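You operate a simulated robot arm through the tools that you are given. There is no shell and no other tool. Be economical: measure what you need, move in short steps, check, and stop when the job is done.

You run a simulated two-armed robot. Do the job below in one go: nothing can be reset, and whatever is moved stays where it is left.

## Task
Pick up the slim bag from the top of the steel bench with one hand, pass it to the other hand and put it on the top of the grey cabinet.

The check looks at the end state, three seconds after you hand in, the way a careful person would. Anything else that was tipped, shoved, dropped, spilled or broken makes it a failure.

## Robot
Two 6-joint arms with two-finger grippers on one trunk, on a base that drives. Base frame: it is fixed to the floor where the robot stands at the start and does not move with it; the origin is under the middle of the robot, x ahead of it, y to its left, z up. Readings come in mm, degrees, newtons and seconds.
The left shoulder is at the start at [61, 143, 837], the right one opposite. With the tool pointing down near the work surface each hand reaches from about 200 to 700 mm from the robot's upright axis, wherever it stands, measured 20 degrees to its own side. Places, roughly: slim bag [1750, 0, 1000]; top of the grey cabinet [-100, -1400, 900]. Payload 2.45 kg a hand.
The TCP of each hand is the grasp point between the finger pads, 26 mm short of the fingertips. In the tool frame z runs along the fingers and y along their closing line. Largest opening 96 mm; the body of the gripper starts 69 mm behind the TCP.
Orientation is that of the tool frame in the base frame, as a unit quaternion [w, x, y, z]. With the fingers straight down and closing along the base's y, the tool's x points along the base's -x, its y along +y and its z along -z.

## Interface
- The arms move only by the tool drive_tool. It takes "left_commands", "right_commands" or both (then of equal length, played together; a hand with none holds still); each is a list of rows, each an object of numbers (a shift or turn left out is 0, a gripper value left out holds the last): "dx", "dy", "dz": the shift along the tool's x, y, z in m; "wx", "wy", "wz": the turn, a rotation vector about the tool's x, y, z in degrees. In form: [{"dx": .., "dy": .., "dz": .., "wx": .., "wy": .., "wz": ..}, ...]. A call has 1 to 20 rows; each row shifts and turns the commanded pose from where the row before left it, along the tool's axes as they then stand. "left_jaw" and "right_jaw" are, for a hand that has rows, the finger opening in m, from 0 to 0.096, set as the call begins (left out, the last holds). Rows are played at 5 a second. More than 50 mm and 8.6 degrees between two rows, or a gripper value outside its range, and nothing of the call is played. A pose out of reach is approached as far as the arm can. The call stops where the force on the tool passes 40 N (or 10 N more than at its start, if that is more) or the arm is blocked; 0.2 s more then pass. The fingers move at their own pace and stop on an object; they squeeze with about 44 N. The grip force told is the motor's: it shows also when the fingers shut on nothing. Time passes only in rows, and 0.2 s behind the last, so rows that do not move let the fingers close. It gives the time, the measured TCP pose, the force on the tool (base axes), the opening and the grip force at its end, in the units of the frame above (readings bear some noise), with the torque about the TCP (base axes, N m) and any sound that the robot's microphone picked up.
- Cameras (640 x 400 px; columns grow to the right, rows downward): "scene" is now at [154.2, -31.7, 1470.9]; the picture's right is [-0.24, -0.97, 0.00], its down [-0.48, 0.12, -0.87] and it looks along [0.84, -0.21, -0.49] (base axes); focal length 294 px, centre (320, 200). "left" rides on the left gripper at [81, -3, -98] in its tool frame; the picture's right is [0.04, 1.00, 0.00], its down [-0.73, 0.03, -0.68] and it looks along [-0.68, 0.03, 0.73] (tool axes); focal length 256 px, centre (320, 200). "right" rides on the right gripper at [82, 3, -98] in its tool frame; the picture's right is [-0.04, 1.00, 0.00], its down [-0.73, -0.03, -0.68] and it looks along [-0.68, -0.03, 0.73] (tool axes); focal length 256 px, centre (320, 200). There is no depth. A picture from a camera that has moved, and an enlarged one, comes with that camera's place and axes in the base frame and with its lens. The place of the scene camera against the robot may be out by one fixed shift of up to 12 mm in any direction.
- capture(camera): a new picture of that camera. The clock stands still meanwhile.
- slide_trunk(by): slides the trunk up (or, below 0, down) by that many mm; the arms and the scene camera ride with it, the base frame stays. It gives what a move gives, with no picture.
- steer(legs): drives the robot by 1 to 6 legs, each [ahead, turn to the left] in mm and degrees, along the robot's own axes; the way and the turn of a leg run together, so that a leg with both is an arc; at most 1500 mm and 180 degrees a leg. The arms and the cameras ride along, it lands a little off, and it stops where it bumps. It gives what a move gives.
- turn_head(pan, tilt): turns the head with the scene camera to pan (to the left, within 86 degrees either way) and tilt (down, from -29 to 69), counted from straight ahead of the robot. It gives what a move gives.
- close_up(camera, box): a new picture of the part [left, top, right, bottom] of that camera's present view, enlarged. The clock stands still meanwhile.
- close_job(): hands the job in; it is judged then, once.

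Work in short steps. Places have to be worked out from the pictures, the camera data and where the tool is seen: move nearer, look again, correct. Check each grasp and each placing, and mend what went wrong. You have 120 turns and 100 pictures in all, those below and enlarged ones among them. Open the grippers and draw the arms clear of the work before you hand the job in, unless the task says otherwise; then end with one line.

The tools are called after ">>>" as name(argument=value, ...) on one line, values as JSON. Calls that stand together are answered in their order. drive_tool: Moves the arms, as the interface text tells. Its arguments: {"type":"object","properties":{"left_commands":{"type":"array","items":{"type":"object","properties":{"dx":{"type":"number"},"dy":{"type":"number"},"dz":{"type":"number"},"wx":{"type":"number"},"wy":{"type":"number"},"wz":{"type":"number"}}}},"left_jaw":{"type":"number"},"right_commands":{"type":"array","items":{"type":"object","properties":{"dx":{"type":"number"},"dy":{"type":"number"},"dz":{"type":"number"},"wx":{"type":"number"},"wy":{"type":"number"},"wz":{"type":"number"}}}},"right_jaw":{"type":"number"}},"required":[]} The other tools are called the same way: slide_trunk (by) slides the trunk up or down; steer (legs) drives the base; turn_head (pan, tilt) turns the head that bears the scene camera; capture (camera) takes a picture; close_up (camera, box) takes an enlarged picture of a part of a camera's view; close_job () hands the job in.

At the start:

```text
time_s: 0.0
left_tool_pos: [574.8, 206.8, 1114.3]
left_tool_rot: [-0.001, 0.002, 1.0, 0.0]
left_ft_force: [-0.1, 0.0, 0.3]
left_moment: [0.0, -0.01, -0.01]
left_opening: 96.0
left_grasp_force: 0.1
right_tool_pos: [445.1, -240.1, 1212.3]
right_tool_rot: [0.0, 0.001, 1.0, 0.0]
right_ft_force: [-0.3, -0.1, 0.3]
right_moment: [0.01, -0.02, 0.0]
right_opening: 96.2
right_grasp_force: 0.1
trunk travel left (down, up): [-462.0, 128.0]
robot x, y, heading: [-4.7, -3.8, -0.0]
head pan, tilt: [-14.2, 29.6]
```

scene: 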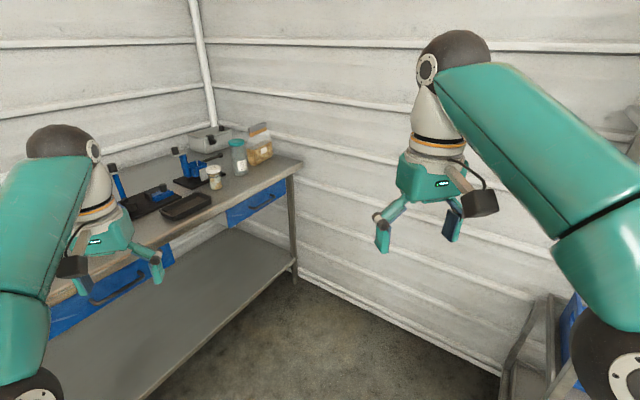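
right: 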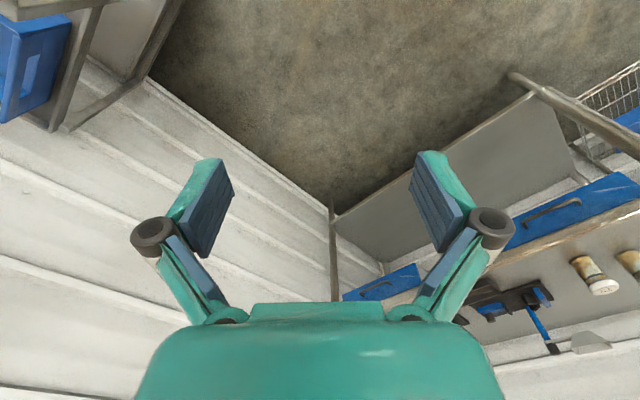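
left: 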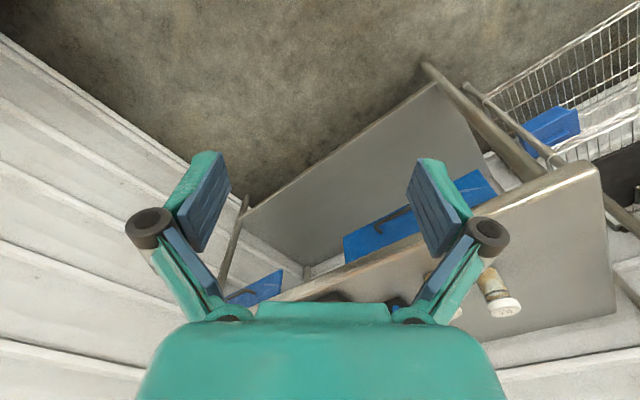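

The bench is ahead, and the expected bag position projects near pixel (242,134), where a clear bag with something orange stands. I'll enlarge that part.

>>> close_up(camera="scene", box=[100, 100, 320, 238])

>>> turn_head(pan=-80, tilt=30)

>>> capture(camera="scene")

```text
2.90 times, centred on (210, 169) of scene
camera zoom: at [154.2, -31.7, 1470.9], right [-0.24, -0.97, 0.0], down [-0.48, 0.12, -0.87], along [0.84, -0.21, -0.49], focal length 852 px, centre (639, 290)
```

zoom: 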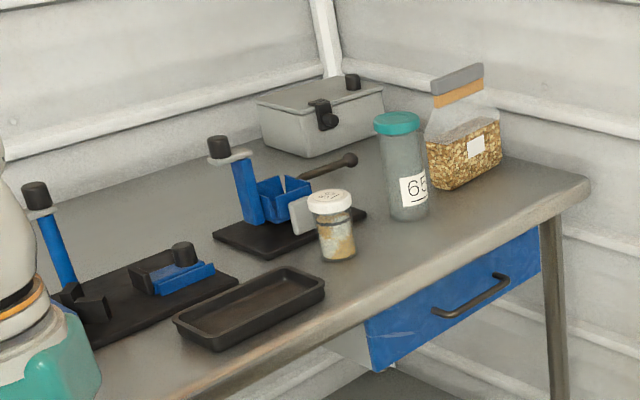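

```text
time_s: 1.4
left_tool_pos: [574.4, 206.5, 1114.7]
left_tool_rot: [0.0, 0.001, 1.0, 0.0]
left_ft_force: [-0.2, -0.7, -0.2]
left_moment: [0.01, 0.0, 0.01]
left_opening: 96.2
left_grasp_force: 0.0
right_tool_pos: [445.2, -241.9, 1214.6]
right_tool_rot: [0.001, 0.002, 1.0, 0.0]
right_ft_force: [0.7, 0.0, 0.8]
right_moment: [-0.02, 0.0, 0.01]
right_opening: 95.9
right_grasp_force: 0.0
trunk travel left (down, up): [-462.0, 128.0]
robot x, y, heading: [-0.7, -0.8, -0.1]
head pan, tilt: [-80.0, 30.0]
```

```text
95 pictures are left
camera scene: at [82.1, -98.6, 1470.3], right [-0.98, -0.17, 0.0], down [-0.09, 0.49, -0.87], along [0.15, -0.85, -0.5], focal length 294 px, centre (320, 200)
```

scene: 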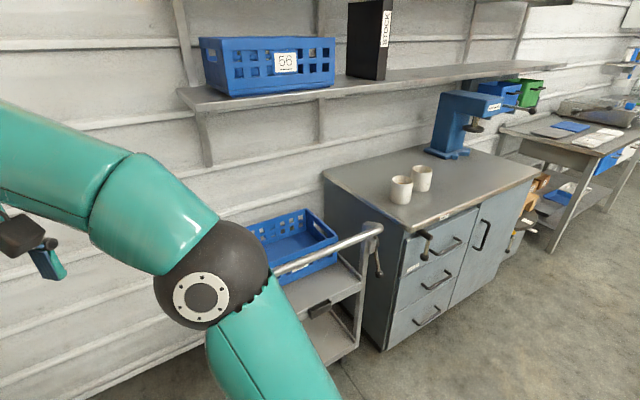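

The bag stands upright near the bench's right end. The bench front runs diagonally, about 39° to me, and the cabinet carries two mugs and a press. I'll check the floor ahead before driving.

>>> turn_head(pan=-10, tilt=50)

>>> capture(camera="scene")

>>> turn_head(pan=-50, tilt=45)

>>> capture(camera="scene")

```text
time_s: 2.8
left_tool_pos: [576.2, 205.4, 1115.0]
left_tool_rot: [0.001, 0.002, 1.0, -0.001]
left_ft_force: [0.6, -0.8, -0.4]
left_moment: [-0.02, 0.0, -0.02]
left_opening: 95.9
left_grasp_force: 0.2
right_tool_pos: [445.2, -239.5, 1215.0]
right_tool_rot: [0.001, 0.002, 1.0, 0.0]
right_ft_force: [0.8, 0.0, 0.1]
right_moment: [0.0, 0.02, 0.0]
right_opening: 96.2
right_grasp_force: 0.0
trunk travel left (down, up): [-462.0, 128.0]
robot x, y, heading: [4.1, 1.0, -0.0]
head pan, tilt: [-10.0, 50.0]
```

```text
94 pictures are left
camera scene: at [142.1, -23.0, 1440.7], right [-0.17, -0.98, 0.0], down [-0.75, 0.13, -0.64], along [0.63, -0.11, -0.77], focal length 294 px, centre (320, 200)
```

scene: 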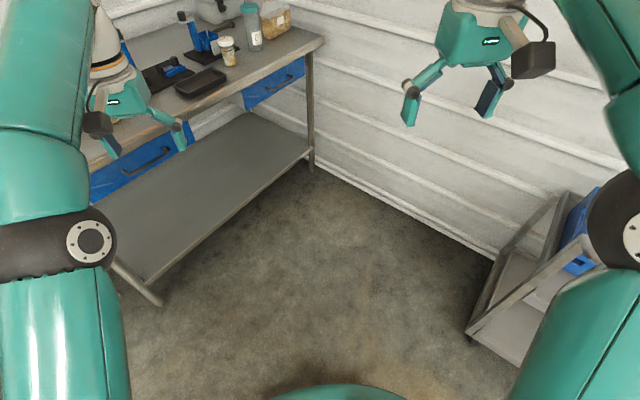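

```text
time_s: 3.9
left_tool_pos: [575.4, 207.7, 1114.0]
left_tool_rot: [0.0, 0.002, 1.0, 0.0]
left_ft_force: [-0.2, -0.6, 0.3]
left_moment: [0.02, -0.01, -0.01]
left_opening: 95.7
left_grasp_force: 0.1
right_tool_pos: [444.6, -240.2, 1215.3]
right_tool_rot: [0.001, 0.002, 1.0, 0.0]
right_ft_force: [-0.4, 0.0, -0.3]
right_moment: [-0.02, -0.02, -0.01]
right_opening: 95.9
right_grasp_force: 0.3
trunk travel left (down, up): [-462.0, 128.0]
robot x, y, heading: [-2.5, 1.5, -0.1]
head pan, tilt: [-50.0, 45.0]
```

```text
93 pictures are left
camera scene: at [118.6, -71.8, 1447.6], right [-0.77, -0.64, 0.0], down [-0.46, 0.54, -0.71], along [0.45, -0.54, -0.71], focal length 294 px, centre (320, 200)
```

scene: 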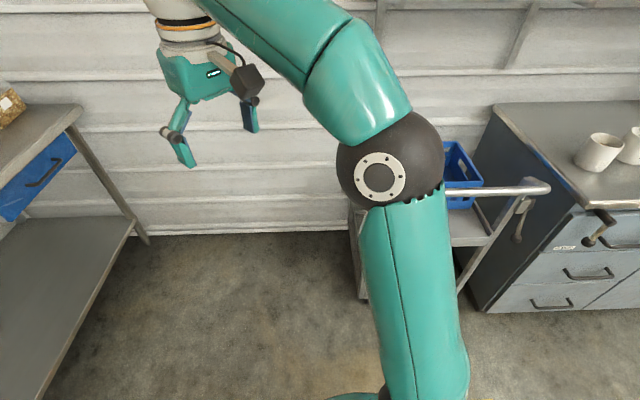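

The bench height comes out near 855 mm, and the bag is close to the wall on the right. I'll raise the trunk so the arms clear everything, then drive partway and look again.

>>> slide_trunk(by=125)

>>> steer(legs=[[0, -8], [650, 0], [0, 30]])

>>> turn_head(pan=-12, tilt=40)

>>> capture(camera="scene")

```text
time_s: 5.4
left_tool_pos: [575.8, 206.5, 1239.0]
left_tool_rot: [0.0, 0.001, 1.0, 0.0]
left_ft_force: [-0.3, 0.1, -0.7]
left_moment: [0.02, 0.02, 0.01]
left_opening: 96.1
left_grasp_force: 0.1
right_tool_pos: [444.8, -239.3, 1339.9]
right_tool_rot: [0.0, 0.002, 1.0, 0.0]
right_ft_force: [-0.2, -0.1, 0.1]
right_moment: [0.01, 0.01, 0.01]
right_opening: 96.2
right_grasp_force: 0.1
trunk travel left (down, up): [-587.0, 3.0]
robot x, y, heading: [-2.7, -3.3, -0.2]
head pan, tilt: [-50.0, 45.0]
```

```text
time_s: 7.2
left_tool_pos: [644.9, 119.5, 1240.3]
left_tool_rot: [0.001, 0.07, 0.998, -0.002]
left_ft_force: [1.3, 0.0, -0.2]
left_moment: [-0.01, 0.11, -0.01]
left_opening: 96.1
left_grasp_force: 0.0
right_tool_pos: [452.6, -305.6, 1338.1]
right_tool_rot: [0.002, 0.07, 0.998, 0.0]
right_ft_force: [1.6, 1.2, -0.5]
right_moment: [-0.02, 0.15, 0.05]
right_opening: 96.1
right_grasp_force: 0.1
trunk travel left (down, up): [-587.0, 3.0]
robot x, y, heading: [40.6, 1.7, -9.7]
head pan, tilt: [-50.0, 45.0]
stopped in leg 2: the robot was blocked; the commanded pose is now the measured one
```

```text
time_s: 8.2
left_tool_pos: [641.1, 118.7, 1243.2]
left_tool_rot: [0.004, 0.071, 0.997, -0.002]
left_ft_force: [0.6, -0.6, 0.1]
left_moment: [-0.02, 0.01, -0.01]
left_opening: 95.8
left_grasp_force: 0.0
right_tool_pos: [447.9, -306.8, 1341.2]
right_tool_rot: [0.006, 0.071, 0.997, 0.0]
right_ft_force: [0.1, -0.3, 0.4]
right_moment: [0.0, 0.01, -0.01]
right_opening: 95.8
right_grasp_force: 0.0
trunk travel left (down, up): [-587.0, 3.0]
robot x, y, heading: [44.1, 1.1, -9.9]
head pan, tilt: [-12.0, 40.0]
```

```text
92 pictures are left
camera scene: at [189.6, -51.1, 1579.7], right [-0.37, -0.93, 0.0], down [-0.6, 0.24, -0.77], along [0.71, -0.29, -0.64], focal length 294 px, centre (320, 200)
```

scene: 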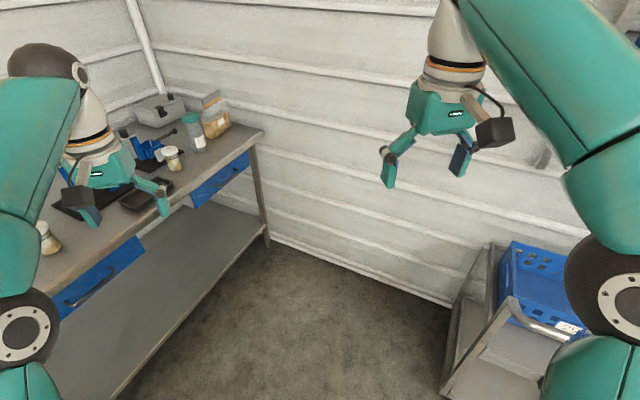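

The base was blocked after about 45 mm and I can't see by what. I'll look left and straight down to find it.

>>> turn_head(pan=60, tilt=50)

>>> capture(camera="scene")

>>> turn_head(pan=-75, tilt=55)

>>> capture(camera="scene")

>>> turn_head(pan=-5, tilt=69)

>>> capture(camera="scene")

```text
time_s: 9.7
left_tool_pos: [640.3, 120.0, 1242.5]
left_tool_rot: [0.004, 0.071, 0.997, -0.002]
left_ft_force: [-0.4, 0.5, 0.8]
left_moment: [0.01, 0.0, -0.02]
left_opening: 96.4
left_grasp_force: 0.1
right_tool_pos: [448.1, -306.0, 1341.1]
right_tool_rot: [0.005, 0.07, 0.998, 0.001]
right_ft_force: [0.1, 0.0, -0.3]
right_moment: [0.0, 0.02, 0.01]
right_opening: 96.2
right_grasp_force: 0.1
trunk travel left (down, up): [-587.0, 3.0]
robot x, y, heading: [42.4, 0.5, -9.7]
head pan, tilt: [60.0, 50.0]
```

```text
91 pictures are left
camera scene: at [159.3, 39.9, 1565.7], right [0.77, -0.64, 0.0], down [-0.49, -0.59, -0.64], along [0.41, 0.49, -0.77], focal length 294 px, centre (320, 200)
```

scene: 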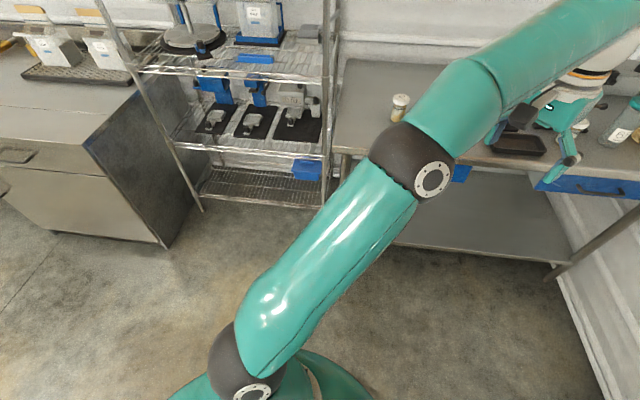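

```text
time_s: 11.8
left_tool_pos: [639.2, 119.1, 1243.9]
left_tool_rot: [0.003, 0.07, 0.998, -0.002]
left_ft_force: [0.1, 1.1, -0.1]
left_moment: [0.02, 0.03, 0.02]
left_opening: 95.9
left_grasp_force: 0.1
right_tool_pos: [447.9, -305.2, 1341.3]
right_tool_rot: [0.006, 0.07, 0.998, 0.001]
right_ft_force: [-0.3, 0.0, -0.6]
right_moment: [0.0, 0.01, 0.0]
right_opening: 96.0
right_grasp_force: 0.0
trunk travel left (down, up): [-587.0, 3.0]
robot x, y, heading: [46.2, 1.1, -10.0]
head pan, tilt: [-75.0, 55.0]
```

```text
90 pictures are left
camera scene: at [116.4, -91.0, 1559.2], right [-1.0, -0.09, 0.0], down [-0.07, 0.82, -0.57], along [0.05, -0.57, -0.82], focal length 294 px, centre (320, 200)
```

scene: 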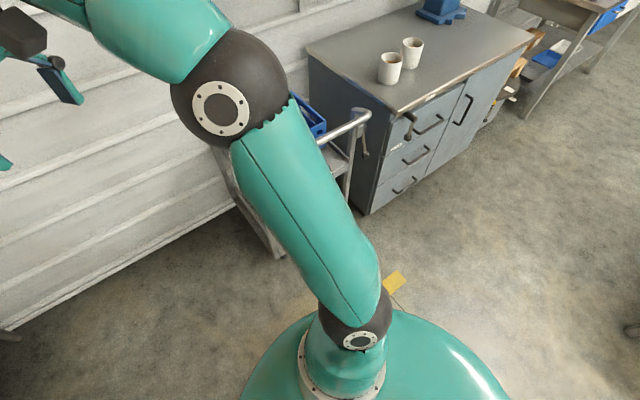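

```text
time_s: 13.2
left_tool_pos: [639.9, 119.7, 1243.3]
left_tool_rot: [0.004, 0.071, 0.997, -0.001]
left_ft_force: [0.1, 0.2, 0.3]
left_moment: [-0.01, 0.02, 0.02]
left_opening: 96.2
left_grasp_force: 0.0
right_tool_pos: [448.3, -306.0, 1340.2]
right_tool_rot: [0.005, 0.07, 0.998, 0.0]
right_ft_force: [-0.6, 0.1, 0.0]
right_moment: [0.01, -0.01, 0.02]
right_opening: 96.1
right_grasp_force: 0.1
trunk travel left (down, up): [-587.0, 3.0]
robot x, y, heading: [43.4, 1.1, -10.1]
head pan, tilt: [-5.0, 68.8]
```

```text
89 pictures are left
camera scene: at [163.9, -33.6, 1543.8], right [-0.26, -0.97, 0.0], down [-0.9, 0.24, -0.36], along [0.35, -0.09, -0.93], focal length 294 px, centre (320, 200)
```

scene: 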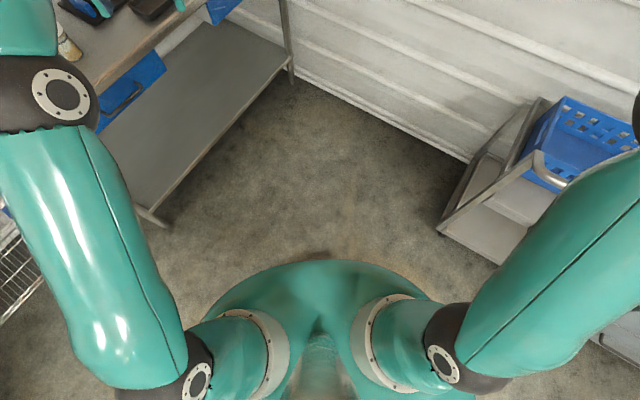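

Nothing is visibly touching the base or arms, so I'll retry with a short leg to see whether it's a real obstacle.

>>> steer(legs=[[60, 0]])

```text
time_s: 14.2
left_tool_pos: [701.6, 108.0, 1241.6]
left_tool_rot: [0.002, 0.072, 0.997, -0.001]
left_ft_force: [0.8, 0.0, -0.5]
left_moment: [0.03, 0.05, -0.02]
left_opening: 95.8
left_grasp_force: 0.0
right_tool_pos: [508.9, -316.9, 1340.0]
right_tool_rot: [0.004, 0.071, 0.997, 0.0]
right_ft_force: [0.3, 0.1, -0.6]
right_moment: [0.04, 0.08, 0.0]
right_opening: 95.9
right_grasp_force: 0.0
trunk travel left (down, up): [-587.0, 3.0]
robot x, y, heading: [104.4, -10.4, -9.8]
head pan, tilt: [-5.0, 68.8]
```

That leg went through, so the path is free. I'll continue forward.

>>> steer(legs=[[300, 0]])

```text
time_s: 16.3
left_tool_pos: [993.5, 61.7, 1242.7]
left_tool_rot: [0.002, 0.068, 0.998, -0.001]
left_ft_force: [0.0, -0.6, -0.3]
left_moment: [-0.04, 0.05, 0.02]
left_opening: 96.1
left_grasp_force: 0.1
right_tool_pos: [801.5, -363.0, 1340.5]
right_tool_rot: [0.005, 0.068, 0.998, 0.0]
right_ft_force: [0.1, 0.3, 0.2]
right_moment: [-0.04, 0.02, 0.02]
right_opening: 95.8
right_grasp_force: 0.1
trunk travel left (down, up): [-587.0, 3.0]
robot x, y, heading: [396.0, -63.4, -9.5]
head pan, tilt: [-5.0, 68.8]
```

I'm at (396,-63). I'll turn toward the bag and drive a bit closer, then look.

>>> steer(legs=[[300, 0], [0, 25]])

>>> turn_head(pan=-10, tilt=35)

>>> capture(camera="scene")

```text
time_s: 19.8
left_tool_pos: [1175.1, 260.2, 1243.3]
left_tool_rot: [0.004, -0.155, 0.988, -0.001]
left_ft_force: [0.8, -0.3, -0.5]
left_moment: [-0.02, 0.02, -0.02]
left_opening: 96.1
left_grasp_force: 0.2
right_tool_pos: [1189.1, -204.8, 1341.0]
right_tool_rot: [0.005, -0.155, 0.988, 0.002]
right_ft_force: [-0.2, -0.1, 0.0]
right_moment: [0.0, 0.03, 0.0]
right_opening: 96.0
right_grasp_force: 0.1
trunk travel left (down, up): [-587.0, 3.0]
robot x, y, heading: [698.4, -128.3, 16.0]
head pan, tilt: [-5.0, 68.8]
```

```text
time_s: 20.7
left_tool_pos: [1174.2, 262.2, 1244.0]
left_tool_rot: [0.003, -0.155, 0.988, 0.0]
left_ft_force: [0.4, 0.4, -0.2]
left_moment: [0.01, 0.01, 0.0]
left_opening: 95.8
left_grasp_force: 0.0
right_tool_pos: [1187.5, -205.4, 1342.0]
right_tool_rot: [0.005, -0.156, 0.988, 0.001]
right_ft_force: [0.0, 0.6, 0.3]
right_moment: [-0.05, 0.01, -0.04]
right_opening: 95.8
right_grasp_force: 0.1
trunk travel left (down, up): [-587.0, 3.0]
robot x, y, heading: [694.8, -128.8, 16.6]
head pan, tilt: [-10.0, 35.0]
```

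```text
88 pictures are left
camera scene: at [848.9, -109.7, 1587.4], right [0.11, -0.99, 0.0], down [-0.57, -0.06, -0.82], along [0.81, 0.09, -0.57], focal length 294 px, centre (320, 200)
```

scene: 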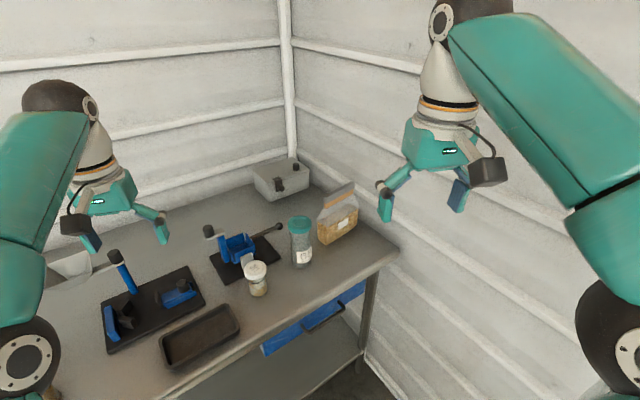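

>>> close_up(camera="scene", box=[240, 150, 400, 250])

```text
4.00 times, centred on (320, 200) of scene
camera zoom: at [848.9, -109.7, 1587.4], right [0.11, -0.99, 0.0], down [-0.57, -0.06, -0.82], along [0.81, 0.09, -0.57], focal length 1176 px, centre (320, 200)
```

zoom: 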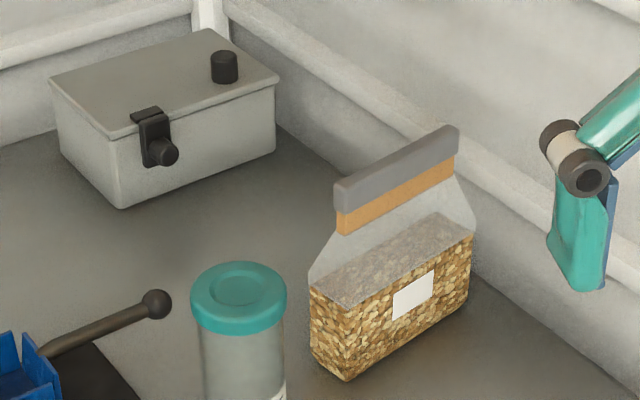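

Triangulating two views puts the bag bar's centre near (1653,-85,1068). The bar runs along about -42°, the bench top is at about 892, and the wall is only about 60 mm past the bag's right end. I'll retract the right hand before manoeuvring near the wall.

>>> drive_tool(right_commands=[{"dx": 0.03}, {"dx": 0.03}, {"dx": 0.03}, {"dx": 0.03}])

>>> steer(legs=[[0, -32]])

>>> steer(legs=[[200, 0]])

>>> turn_head(pan=0, tilt=45)

>>> capture(camera="scene")

```text
time_s: 21.7
left_tool_pos: [1172.7, 259.6, 1244.8]
left_tool_rot: [0.004, -0.155, 0.988, 0.0]
left_ft_force: [0.5, -0.6, 0.3]
left_moment: [0.0, -0.01, 0.01]
left_opening: 95.8
left_grasp_force: 0.1
right_tool_pos: [1073.6, -241.8, 1339.3]
right_tool_rot: [0.005, -0.157, 0.988, 0.002]
right_ft_force: [0.4, 0.1, 0.2]
right_moment: [-0.01, 0.02, -0.02]
right_opening: 96.0
right_grasp_force: 0.2
trunk travel left (down, up): [-587.0, 3.0]
robot x, y, heading: [697.9, -126.3, 16.4]
head pan, tilt: [-10.0, 35.0]
```

```text
time_s: 23.8
left_tool_pos: [1307.4, -43.8, 1245.6]
left_tool_rot: [0.004, 0.118, 0.993, -0.002]
left_ft_force: [-0.3, 0.3, -0.3]
left_moment: [-0.01, 0.04, -0.01]
left_opening: 95.9
left_grasp_force: 0.1
right_tool_pos: [961.9, -422.6, 1340.3]
right_tool_rot: [0.006, 0.118, 0.993, 0.0]
right_ft_force: [1.3, -0.2, -0.3]
right_moment: [0.02, 0.01, -0.03]
right_opening: 96.1
right_grasp_force: 0.1
trunk travel left (down, up): [-587.0, 3.0]
robot x, y, heading: [704.0, -106.8, -15.1]
head pan, tilt: [-10.0, 35.0]
```

```text
time_s: 25.5
left_tool_pos: [1504.2, -96.2, 1242.8]
left_tool_rot: [0.003, 0.118, 0.993, -0.001]
left_ft_force: [0.5, 0.1, -0.2]
left_moment: [0.01, 0.07, 0.03]
left_opening: 96.0
left_grasp_force: 0.1
right_tool_pos: [1158.6, -473.1, 1338.6]
right_tool_rot: [0.005, 0.118, 0.993, 0.0]
right_ft_force: [-0.5, 0.4, 0.8]
right_moment: [0.0, 0.03, -0.02]
right_opening: 96.1
right_grasp_force: 0.0
trunk travel left (down, up): [-587.0, 3.0]
robot x, y, heading: [904.3, -157.2, -14.9]
head pan, tilt: [-10.0, 35.0]
```

```text
time_s: 26.2
left_tool_pos: [1502.4, -97.4, 1245.6]
left_tool_rot: [0.003, 0.119, 0.993, -0.001]
left_ft_force: [-0.4, -0.3, -0.8]
left_moment: [0.02, 0.0, -0.01]
left_opening: 95.9
left_grasp_force: 0.0
right_tool_pos: [1156.9, -473.4, 1340.2]
right_tool_rot: [0.007, 0.118, 0.993, -0.001]
right_ft_force: [1.1, 0.4, 0.3]
right_moment: [0.0, -0.01, -0.02]
right_opening: 96.0
right_grasp_force: 0.1
trunk travel left (down, up): [-587.0, 3.0]
robot x, y, heading: [896.6, -159.7, -15.1]
head pan, tilt: [0.0, 45.0]
```

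```text
86 pictures are left
camera scene: at [1042.0, -205.3, 1572.7], right [-0.26, -0.97, 0.0], down [-0.68, 0.18, -0.71], along [0.68, -0.18, -0.71], focal length 294 px, centre (320, 200)
```

scene: 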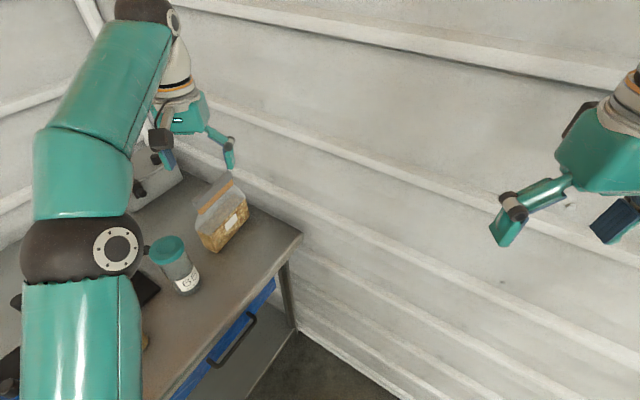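

At this heading the left hand nearly reaches the bag already, so I'll grasp with the left hand at the bar's left end, camera side away from the wall. I'll drive 80 mm further.

>>> steer(legs=[[80, 0]])

>>> drive_tool(left_commands=[{"wz": 7}, {"wz": 7}, {"wz": 7}, {"wz": 6}])

>>> capture(camera="left")

>>> capture(camera="scene")

```text
time_s: 27.2
left_tool_pos: [1583.9, -119.1, 1243.9]
left_tool_rot: [0.002, 0.116, 0.993, -0.001]
left_ft_force: [1.0, -0.5, -0.6]
left_moment: [0.0, 0.06, -0.01]
left_opening: 96.2
left_grasp_force: 0.0
right_tool_pos: [1238.9, -494.7, 1338.9]
right_tool_rot: [0.004, 0.117, 0.993, 0.0]
right_ft_force: [0.6, 0.8, -0.1]
right_moment: [0.02, 0.02, -0.01]
right_opening: 96.1
right_grasp_force: 0.2
trunk travel left (down, up): [-587.0, 3.0]
robot x, y, heading: [977.0, -182.7, -15.0]
head pan, tilt: [0.0, 45.0]
```

```text
time_s: 28.2
left_tool_pos: [1581.5, -119.1, 1245.3]
left_tool_rot: [0.003, 0.347, 0.938, -0.001]
left_ft_force: [-0.4, 0.6, -0.6]
left_moment: [-0.03, 0.0, -0.02]
left_opening: 95.8
left_grasp_force: 0.0
right_tool_pos: [1237.1, -495.5, 1340.5]
right_tool_rot: [0.005, 0.117, 0.993, 0.0]
right_ft_force: [0.0, 0.0, -0.3]
right_moment: [-0.04, 0.01, 0.03]
right_opening: 96.0
right_grasp_force: 0.0
trunk travel left (down, up): [-587.0, 3.0]
robot x, y, heading: [976.9, -180.8, -15.0]
head pan, tilt: [0.0, 45.0]
```

```text
85 pictures are left
camera left: at [1516.8, -66.8, 1342.4], right [0.62, 0.79, 0.0], down [0.57, -0.45, 0.68], along [0.54, -0.42, -0.73], focal length 256 px, centre (320, 200)
```

left: 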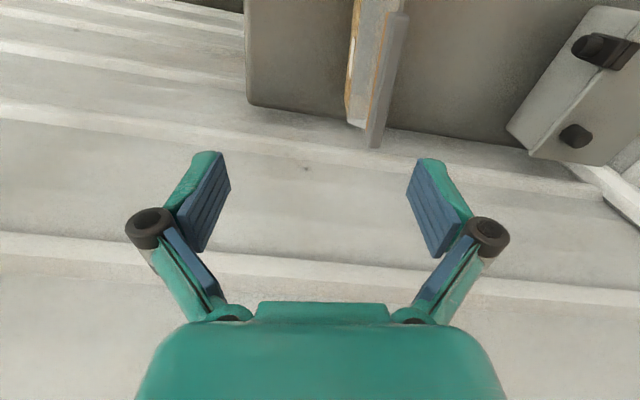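

```text
84 pictures are left
camera scene: at [1122.1, -226.7, 1572.6], right [-0.26, -0.97, 0.0], down [-0.68, 0.18, -0.71], along [0.68, -0.18, -0.71], focal length 294 px, centre (320, 200)
```

scene: 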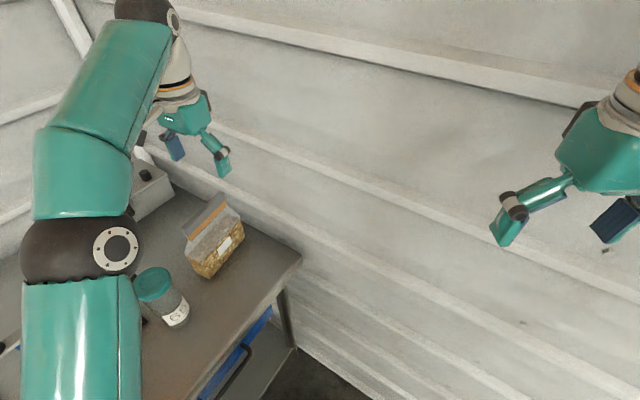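

The bar shows at roughly (1592,-29)–(1689,-119), direction about -43°, and the tool's yaw nearly matches. I'll centre the left hand over the bar's left third and come down to about z 1115, still above the bag.

>>> drive_tool(left_commands=[{"dx": 0.012, "dy": 0.037, "wz": 1}, {"dx": 0.011, "dy": 0.037}, {"dz": 0.045}, {"dz": 0.045}, {"dz": 0.03}])

>>> capture(camera="left")

>>> close_up(camera="scene", box=[120, 130, 280, 230])

```text
time_s: 29.4
left_tool_pos: [1602.6, -50.4, 1117.3]
left_tool_rot: [0.004, 0.353, 0.936, 0.0]
left_ft_force: [0.5, -0.1, -0.2]
left_moment: [-0.04, 0.01, 0.0]
left_opening: 95.9
left_grasp_force: 0.1
left hand out of reach, approached as far as the arm can: row 2
right_tool_pos: [1235.9, -495.4, 1340.4]
right_tool_rot: [0.006, 0.117, 0.993, -0.001]
right_ft_force: [-0.4, 0.2, -0.7]
right_moment: [0.0, 0.02, -0.03]
right_opening: 95.6
right_grasp_force: 0.1
trunk travel left (down, up): [-587.0, 3.0]
robot x, y, heading: [979.6, -179.7, -15.1]
head pan, tilt: [0.0, 45.0]
```

```text
83 pictures are left
camera left: at [1538.2, 2.3, 1214.8], right [0.63, 0.78, 0.0], down [0.56, -0.46, 0.69], along [0.53, -0.43, -0.73], focal length 256 px, centre (320, 200)
```

left: 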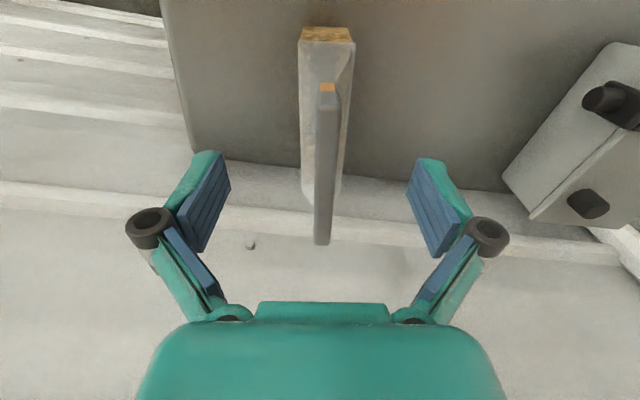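

```text
4.00 times, centred on (200, 180) of scene
camera zoom: at [1121.4, -226.4, 1572.7], right [-0.26, -0.97, 0.0], down [-0.68, 0.18, -0.71], along [0.68, -0.18, -0.71], focal length 1176 px, centre (800, 280)
```

zoom: 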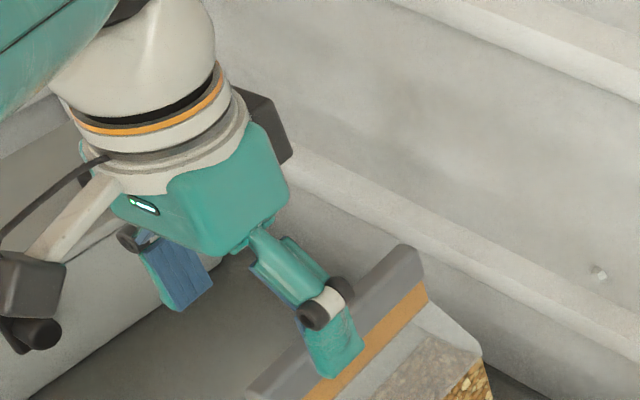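

The bar top spans (1586,-30)–(1688,-117), and the TCP is 26 mm in from its left end and about 5 mm off centre. I'll correct that and lower to z≈1053.

>>> drive_tool(left_commands=[{"dy": 0.004, "dz": 0.02}, {"dz": 0.02}, {"dz": 0.024}, {}])

>>> capture(camera="left")

>>> close_up(camera="scene", box=[120, 150, 280, 250])

```text
time_s: 30.4
left_tool_pos: [1607.4, -46.7, 1055.7]
left_tool_rot: [0.004, 0.353, 0.936, 0.0]
left_ft_force: [-0.6, -0.1, 0.3]
left_moment: [-0.02, -0.03, -0.02]
left_opening: 96.3
left_grasp_force: 0.2
right_tool_pos: [1236.0, -494.5, 1341.0]
right_tool_rot: [0.005, 0.117, 0.993, 0.0]
right_ft_force: [-0.3, 0.2, -0.1]
right_moment: [0.01, 0.01, 0.05]
right_opening: 96.1
right_grasp_force: 0.0
trunk travel left (down, up): [-587.0, 3.0]
robot x, y, heading: [978.4, -183.0, -15.2]
head pan, tilt: [0.0, 45.0]
```

```text
81 pictures are left
camera left: at [1542.0, 6.5, 1152.3], right [0.63, 0.78, 0.0], down [0.56, -0.46, 0.68], along [0.53, -0.43, -0.73], focal length 256 px, centre (320, 200)
```

left: 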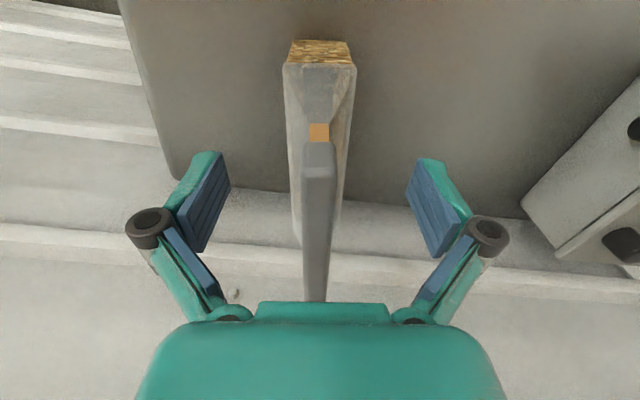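

```text
4.00 times, centred on (200, 200) of scene
camera zoom: at [1121.3, -226.7, 1572.7], right [-0.26, -0.97, 0.0], down [-0.68, 0.18, -0.71], along [0.68, -0.18, -0.71], focal length 1176 px, centre (800, 200)
```

zoom: 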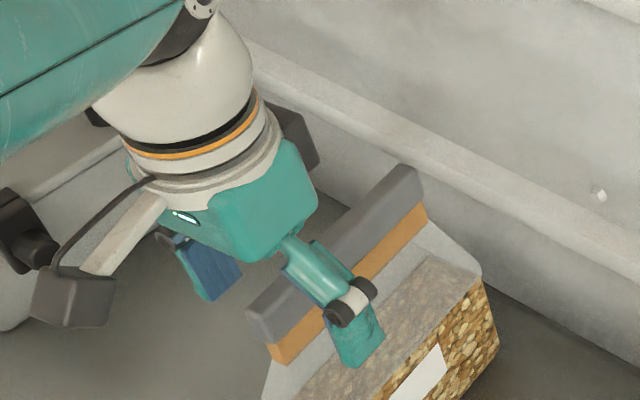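

The fingers straddle the bar with margin, so I'll close gently in place and read the opening.

>>> drive_tool(left_commands=[{}, {}, {}, {}, {}], left_jaw=0.0)

>>> capture(camera="left")

```text
time_s: 31.6
left_tool_pos: [1606.8, -45.9, 1056.3]
left_tool_rot: [0.004, 0.354, 0.935, 0.0]
left_ft_force: [0.0, 1.0, -0.3]
left_moment: [0.01, -0.04, 0.05]
left_opening: 14.3
left_grasp_force: 41.2
right_tool_pos: [1236.8, -494.9, 1340.8]
right_tool_rot: [0.005, 0.116, 0.993, 0.0]
right_ft_force: [0.2, -0.3, 0.1]
right_moment: [-0.02, 0.01, 0.03]
right_opening: 95.9
right_grasp_force: 0.1
trunk travel left (down, up): [-587.0, 3.0]
robot x, y, heading: [980.9, -184.3, -14.9]
head pan, tilt: [0.0, 45.0]
```

```text
79 pictures are left
camera left: at [1542.4, 6.7, 1152.4], right [0.63, 0.78, 0.0], down [0.57, -0.46, 0.68], along [0.53, -0.43, -0.73], focal length 256 px, centre (320, 200)
```

left: 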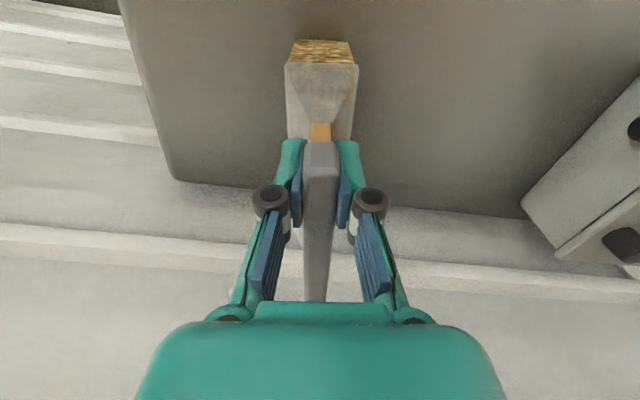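

Gripped: the opening is 14.3 mm at 41 N. I'll lift slowly by 40 mm and check.

>>> drive_tool(left_commands=[{"dz": -0.01}, {"dz": -0.015}, {"dz": -0.015}, {}])

>>> capture(camera="left")

>>> close_up(camera="scene", box=[80, 110, 320, 260])

```text
time_s: 32.6
left_tool_pos: [1608.2, -45.4, 1094.4]
left_tool_rot: [0.003, 0.354, 0.935, -0.002]
left_ft_force: [-0.7, 0.2, -3.8]
left_moment: [0.06, 0.08, -0.01]
left_opening: 14.4
left_grasp_force: 41.0
right_tool_pos: [1236.8, -494.9, 1339.2]
right_tool_rot: [0.005, 0.116, 0.993, 0.0]
right_ft_force: [0.1, -0.3, -0.5]
right_moment: [0.0, 0.01, -0.01]
right_opening: 96.0
right_grasp_force: 0.0
trunk travel left (down, up): [-587.0, 3.0]
robot x, y, heading: [979.2, -179.2, -15.0]
head pan, tilt: [0.0, 45.0]
```

```text
78 pictures are left
camera left: at [1543.7, 7.6, 1190.9], right [0.63, 0.78, 0.0], down [0.57, -0.46, 0.68], along [0.53, -0.43, -0.73], focal length 256 px, centre (320, 200)
```

left: 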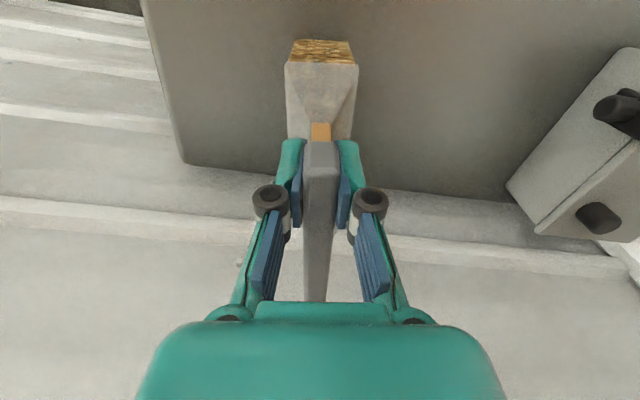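

```text
2.67 times, centred on (200, 185) of scene
camera zoom: at [1122.3, -226.5, 1572.6], right [-0.26, -0.97, 0.0], down [-0.68, 0.18, -0.71], along [0.68, -0.18, -0.71], focal length 784 px, centre (640, 240)
```

zoom: 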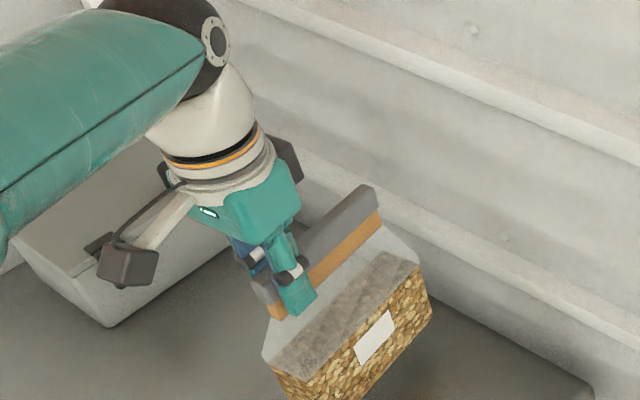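

The bag is held rigidly and weighs about 0.4 kg. I'll lift further while drawing it toward the bench front, away from the jar.

>>> drive_tool(left_commands=[{"dz": -0.03, "dy": -0.015}, {"dz": -0.03, "dy": -0.02}, {"dz": -0.03, "dy": -0.02}, {"dz": -0.03, "dy": -0.02}, {"dz": -0.03, "dy": -0.02}, {}])

>>> capture(camera="scene")

```text
time_s: 34.0
left_tool_pos: [1545.1, -113.5, 1242.8]
left_tool_rot: [0.004, 0.353, 0.936, -0.001]
left_ft_force: [1.0, -0.1, -2.6]
left_moment: [0.07, 0.1, -0.01]
left_opening: 14.4
left_grasp_force: 41.1
right_tool_pos: [1236.3, -495.6, 1341.2]
right_tool_rot: [0.005, 0.117, 0.993, -0.002]
right_ft_force: [0.2, 0.2, 0.1]
right_moment: [0.02, 0.03, -0.02]
right_opening: 95.7
right_grasp_force: 0.0
trunk travel left (down, up): [-587.0, 3.0]
robot x, y, heading: [979.6, -181.4, -14.8]
head pan, tilt: [0.0, 45.0]
```

```text
76 pictures are left
camera scene: at [1122.5, -226.1, 1572.6], right [-0.26, -0.97, 0.0], down [-0.68, 0.18, -0.71], along [0.68, -0.18, -0.71], focal length 294 px, centre (320, 200)
```

scene: 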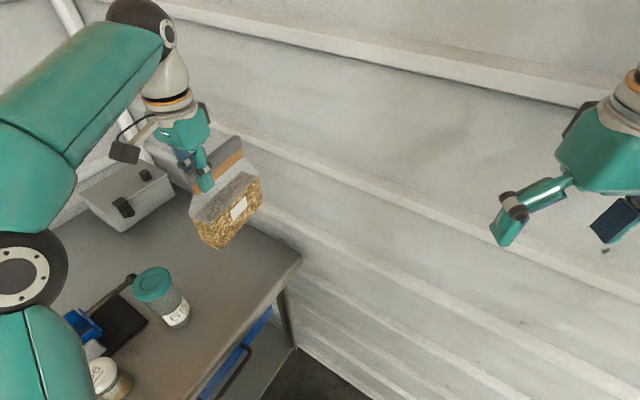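

The bag is well clear of the bench items. I'll reverse along the way I came into open floor.

>>> steer(legs=[[-250, 0], [-250, 0]])

>>> capture(camera="scene")

```text
time_s: 37.4
left_tool_pos: [1053.0, 15.7, 1243.5]
left_tool_rot: [0.004, 0.355, 0.935, 0.0]
left_ft_force: [-1.2, -0.5, -2.6]
left_moment: [0.09, 0.09, 0.01]
left_opening: 14.7
left_grasp_force: 40.8
right_tool_pos: [744.3, -363.4, 1339.3]
right_tool_rot: [0.006, 0.118, 0.993, -0.001]
right_ft_force: [-0.4, -0.1, 0.1]
right_moment: [-0.04, -0.04, 0.02]
right_opening: 96.1
right_grasp_force: 0.1
trunk travel left (down, up): [-587.0, 3.0]
robot x, y, heading: [492.4, -45.5, -15.3]
head pan, tilt: [0.0, 45.0]
```

```text
75 pictures are left
camera scene: at [630.5, -94.0, 1572.7], right [-0.26, -0.96, 0.0], down [-0.68, 0.19, -0.71], along [0.68, -0.19, -0.71], focal length 294 px, centre (320, 200)
```

scene: 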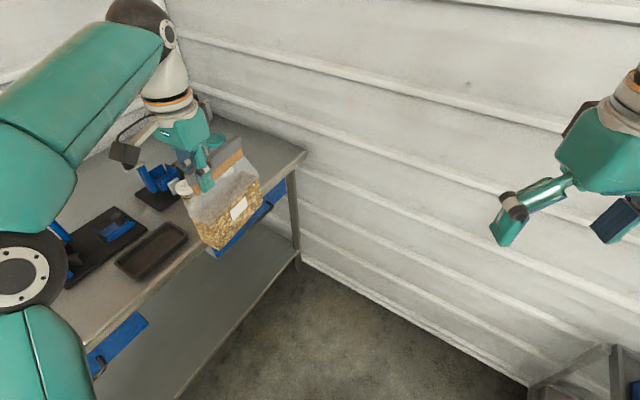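

In open floor now. I'll turn the bag so its bar runs across in front of me, camera side left, and turn the right hand so its camera points right.

>>> drive_tool(left_commands=[{"wz": 8}, {"wz": 8}, {"wz": 8}, {"wz": 8}, {"wz": 8}, {"wz": 8}, {"wz": 8}, {"wz": 8}, {}, {}, {}], right_commands=[{"wz": -8.2}, {"wz": -8.2}, {"wz": -8.2}, {"wz": -8.2}, {"wz": -8.2}, {"wz": -8.2}, {"wz": -8.2}, {"wz": -8.2}, {"wz": -8.2}, {"wz": -8.2}, {"wz": -8.0}])

>>> capture(camera="scene")

```text
time_s: 39.8
left_tool_pos: [1055.1, 15.7, 1242.3]
left_tool_rot: [0.003, 0.797, 0.604, 0.001]
left_ft_force: [0.2, -0.3, -3.3]
left_moment: [0.12, 0.02, -0.01]
left_opening: 14.3
left_grasp_force: 40.8
right_tool_pos: [746.2, -362.3, 1340.1]
right_tool_rot: [0.003, -0.619, 0.785, -0.005]
right_ft_force: [-0.4, 0.1, -0.6]
right_moment: [0.0, -0.02, 0.01]
right_opening: 95.8
right_grasp_force: 0.1
trunk travel left (down, up): [-587.0, 3.0]
robot x, y, heading: [490.5, -49.0, -15.3]
head pan, tilt: [0.0, 45.0]
```

```text
74 pictures are left
camera scene: at [631.9, -94.4, 1572.6], right [-0.26, -0.96, 0.0], down [-0.68, 0.19, -0.71], along [0.68, -0.19, -0.71], focal length 294 px, centre (320, 200)
```

scene: 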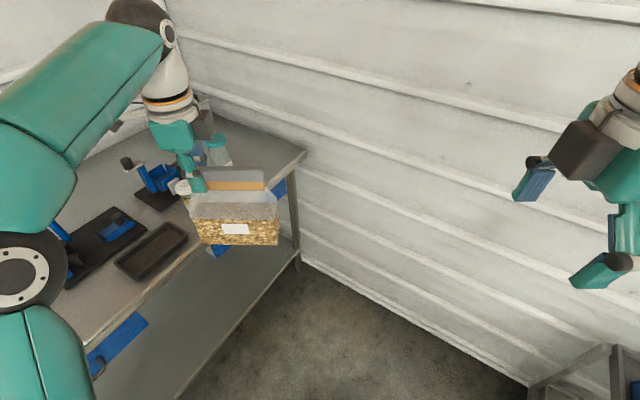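

Both grippers have a block on their -x side that would clash if they stood side by side. The right hand will instead come in nearly horizontally from the right, with its camera up. I'll turn the right tool 180° and bring the bag to about (450, 100) in the robot frame.

>>> drive_tool(left_commands=[{"dx": -0.022, "dy": -0.015}, {"dx": -0.022, "dy": -0.015}, {"dx": -0.022, "dy": -0.015}, {"dx": -0.022, "dy": -0.015}, {"dx": -0.019, "dy": -0.015}, {}, {}, {}, {}, {}, {}, {}, {}, {}, {}, {}, {}, {}, {}, {}], right_commands=[{"wz": 8.5}, {"wz": 8.5}, {"wz": 8.5}, {"wz": 8.5}, {"wz": 8.5}, {"wz": 8.5}, {"wz": 8.5}, {"wz": 8.5}, {"wz": 8.5}, {"wz": 8.5}, {"wz": 8.5}, {"wz": 8.5}, {"wz": 8.5}, {"wz": 8.5}, {"wz": 8.5}, {"wz": 8.5}, {"wz": 8.5}, {"wz": 8.5}, {"wz": 8.5}, {"wz": 8.5}])

>>> capture(camera="scene")

```text
time_s: 44.0
left_tool_pos: [956.1, -67.0, 1243.6]
left_tool_rot: [0.003, 0.797, 0.604, 0.001]
left_ft_force: [1.0, 0.0, -4.3]
left_moment: [0.14, -0.09, 0.02]
left_opening: 14.7
left_grasp_force: 40.7
right_tool_pos: [745.6, -363.9, 1339.1]
right_tool_rot: [0.004, 0.731, 0.683, 0.004]
right_ft_force: [-0.5, -0.2, 0.0]
right_moment: [0.03, 0.01, 0.0]
right_opening: 96.0
right_grasp_force: 0.1
trunk travel left (down, up): [-587.0, 3.0]
robot x, y, heading: [490.2, -44.8, -15.1]
head pan, tilt: [0.0, 45.0]
```

```text
73 pictures are left
camera scene: at [631.8, -94.5, 1572.6], right [-0.26, -0.96, 0.0], down [-0.68, 0.19, -0.71], along [0.68, -0.19, -0.71], focal length 294 px, centre (320, 200)
```

scene: 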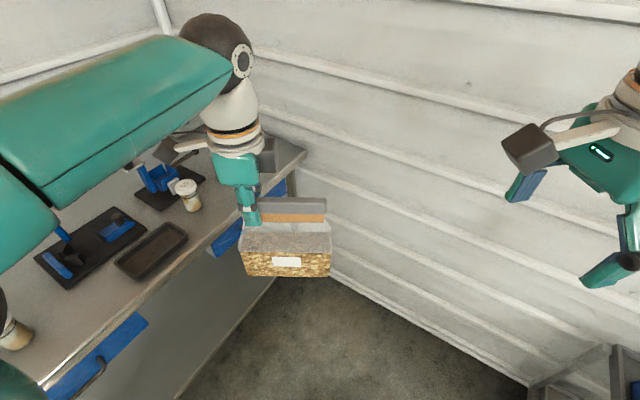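

The right camera now faces left. I'll finish the yaw and tilt the right tool 70° so its fingers point left and slightly down.

>>> drive_tool(right_commands=[{"wz": 5.9}, {"wz": 5.9}, {"wy": 7.8}, {"wy": 7.8}, {"wy": 7.8}, {"wy": 7.8}, {"wy": 7.8}, {"wy": 7.8}, {"wy": 7.8}, {"wy": 7.8}, {"wy": 7.6}])

>>> capture(camera="scene")

>>> capture(camera="right")

```text
time_s: 46.4
left_tool_pos: [956.6, -66.4, 1241.8]
left_tool_rot: [0.004, 0.797, 0.605, 0.001]
left_ft_force: [0.1, -0.3, -3.4]
left_moment: [0.12, -0.06, 0.05]
left_opening: 14.2
left_grasp_force: 40.4
right_tool_pos: [745.1, -364.5, 1341.1]
right_tool_rot: [-0.345, 0.649, 0.497, 0.461]
right_ft_force: [-0.5, -0.2, 0.2]
right_moment: [0.01, 0.01, 0.02]
right_opening: 96.1
right_grasp_force: 0.0
trunk travel left (down, up): [-587.0, 3.0]
robot x, y, heading: [486.1, -46.9, -15.3]
head pan, tilt: [0.0, 45.0]
```

```text
72 pictures are left
camera scene: at [632.0, -94.9, 1572.6], right [-0.26, -0.96, 0.0], down [-0.68, 0.19, -0.71], along [0.68, -0.19, -0.71], focal length 294 px, centre (320, 200)
```

scene: 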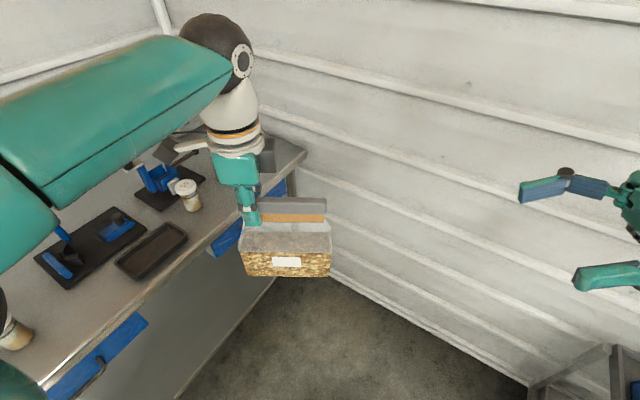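

```text
71 pictures are left
camera right: at [730.7, -425.6, 1450.6], right [0.96, -0.28, -0.03], down [-0.26, -0.85, -0.46], along [0.11, 0.45, -0.89], focal length 256 px, centre (320, 200)
```

right: 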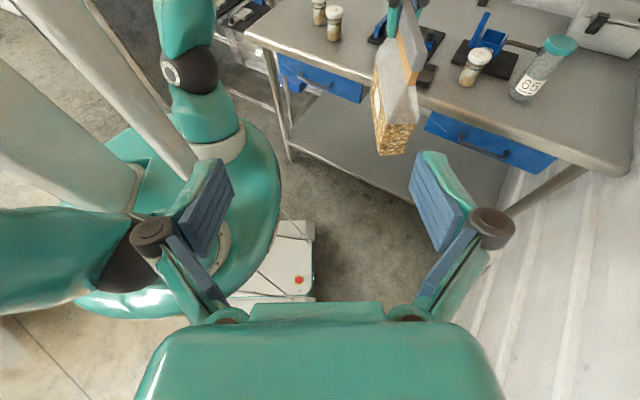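

The right hand is oriented as intended. I'll shift it in line with the bar, advance most of the way, then check with its camera.

>>> drive_tool(right_commands=[{"dy": 0.041}, {"dy": 0.041}, {"dy": 0.041}, {"dz": 0.04, "dx": -0.003}, {"dz": 0.04}, {"dz": 0.04}, {}])

>>> capture(camera="right")

>>> capture(camera="scene")

```text
time_s: 48.0
left_tool_pos: [954.7, -68.1, 1242.9]
left_tool_rot: [0.004, 0.797, 0.604, 0.001]
left_ft_force: [-0.2, -0.5, -2.6]
left_moment: [0.11, -0.02, 0.0]
left_opening: 14.4
left_grasp_force: 40.9
right_tool_pos: [894.1, -288.0, 1296.6]
right_tool_rot: [-0.344, 0.65, 0.497, 0.46]
right_ft_force: [-0.3, 0.8, -0.6]
right_moment: [-0.02, 0.01, 0.01]
right_opening: 96.0
right_grasp_force: 0.1
trunk travel left (down, up): [-587.0, 3.0]
robot x, y, heading: [489.6, -48.6, -15.2]
head pan, tilt: [0.0, 45.0]
```

```text
70 pictures are left
camera right: at [879.3, -350.1, 1407.1], right [0.96, -0.28, -0.03], down [-0.26, -0.85, -0.46], along [0.11, 0.45, -0.89], focal length 256 px, centre (320, 200)
```

right: 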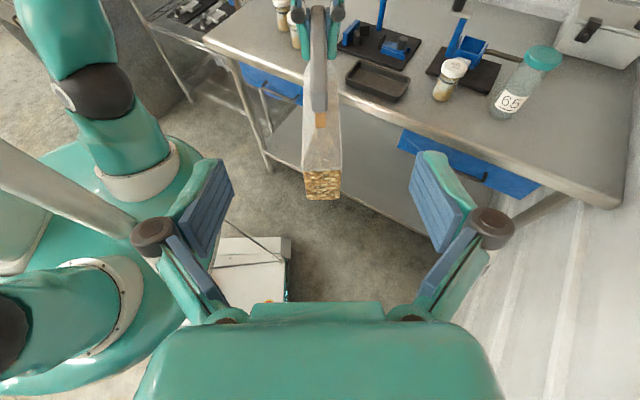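

```text
69 pictures are left
camera scene: at [631.4, -95.2, 1572.6], right [-0.26, -0.96, 0.0], down [-0.68, 0.19, -0.71], along [0.68, -0.19, -0.71], focal length 294 px, centre (320, 200)
```

scene: 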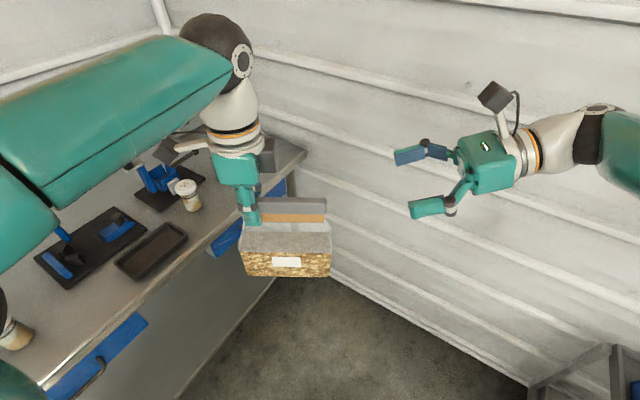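

Alignment is within about a millimetre, with 155 mm left to go along the fingers. I'll advance 105 mm and check.

>>> drive_tool(right_commands=[{"dz": 0.035}, {"dz": 0.035}, {"dz": 0.035}, {}])

>>> capture(camera="right")

>>> close_up(camera="scene", box=[180, 70, 500, 270])

```text
time_s: 49.0
left_tool_pos: [955.5, -66.9, 1243.1]
left_tool_rot: [0.004, 0.796, 0.605, 0.002]
left_ft_force: [-0.5, -0.6, -3.1]
left_moment: [0.16, -0.05, 0.0]
left_opening: 14.5
left_grasp_force: 41.0
right_tool_pos: [920.3, -192.5, 1262.8]
right_tool_rot: [-0.344, 0.65, 0.497, 0.461]
right_ft_force: [0.6, -0.1, -1.1]
right_moment: [-0.04, -0.03, 0.01]
right_opening: 96.0
right_grasp_force: 0.1
trunk travel left (down, up): [-587.0, 3.0]
robot x, y, heading: [489.3, -46.4, -15.2]
head pan, tilt: [0.0, 45.0]
```

```text
68 pictures are left
camera right: at [905.1, -255.1, 1372.3], right [0.96, -0.28, -0.03], down [-0.26, -0.85, -0.46], along [0.11, 0.45, -0.89], focal length 256 px, centre (320, 200)
```

right: 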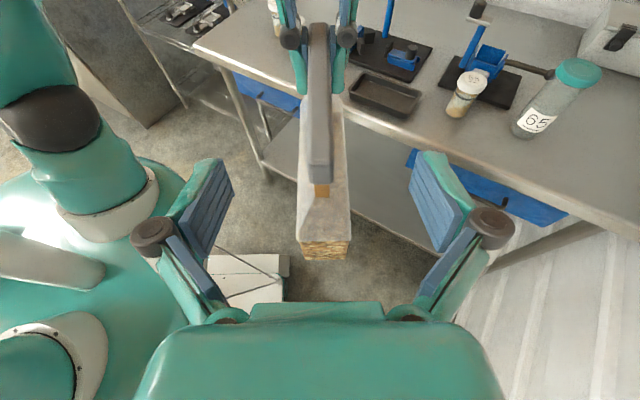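

```text
2.00 times, centred on (340, 170) of scene
camera zoom: at [631.6, -95.1, 1572.6], right [-0.26, -0.96, 0.0], down [-0.68, 0.19, -0.71], along [0.68, -0.19, -0.71], focal length 588 px, centre (280, 260)
```

zoom: 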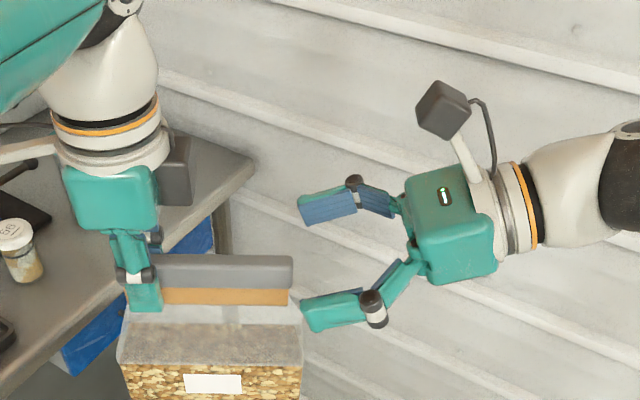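

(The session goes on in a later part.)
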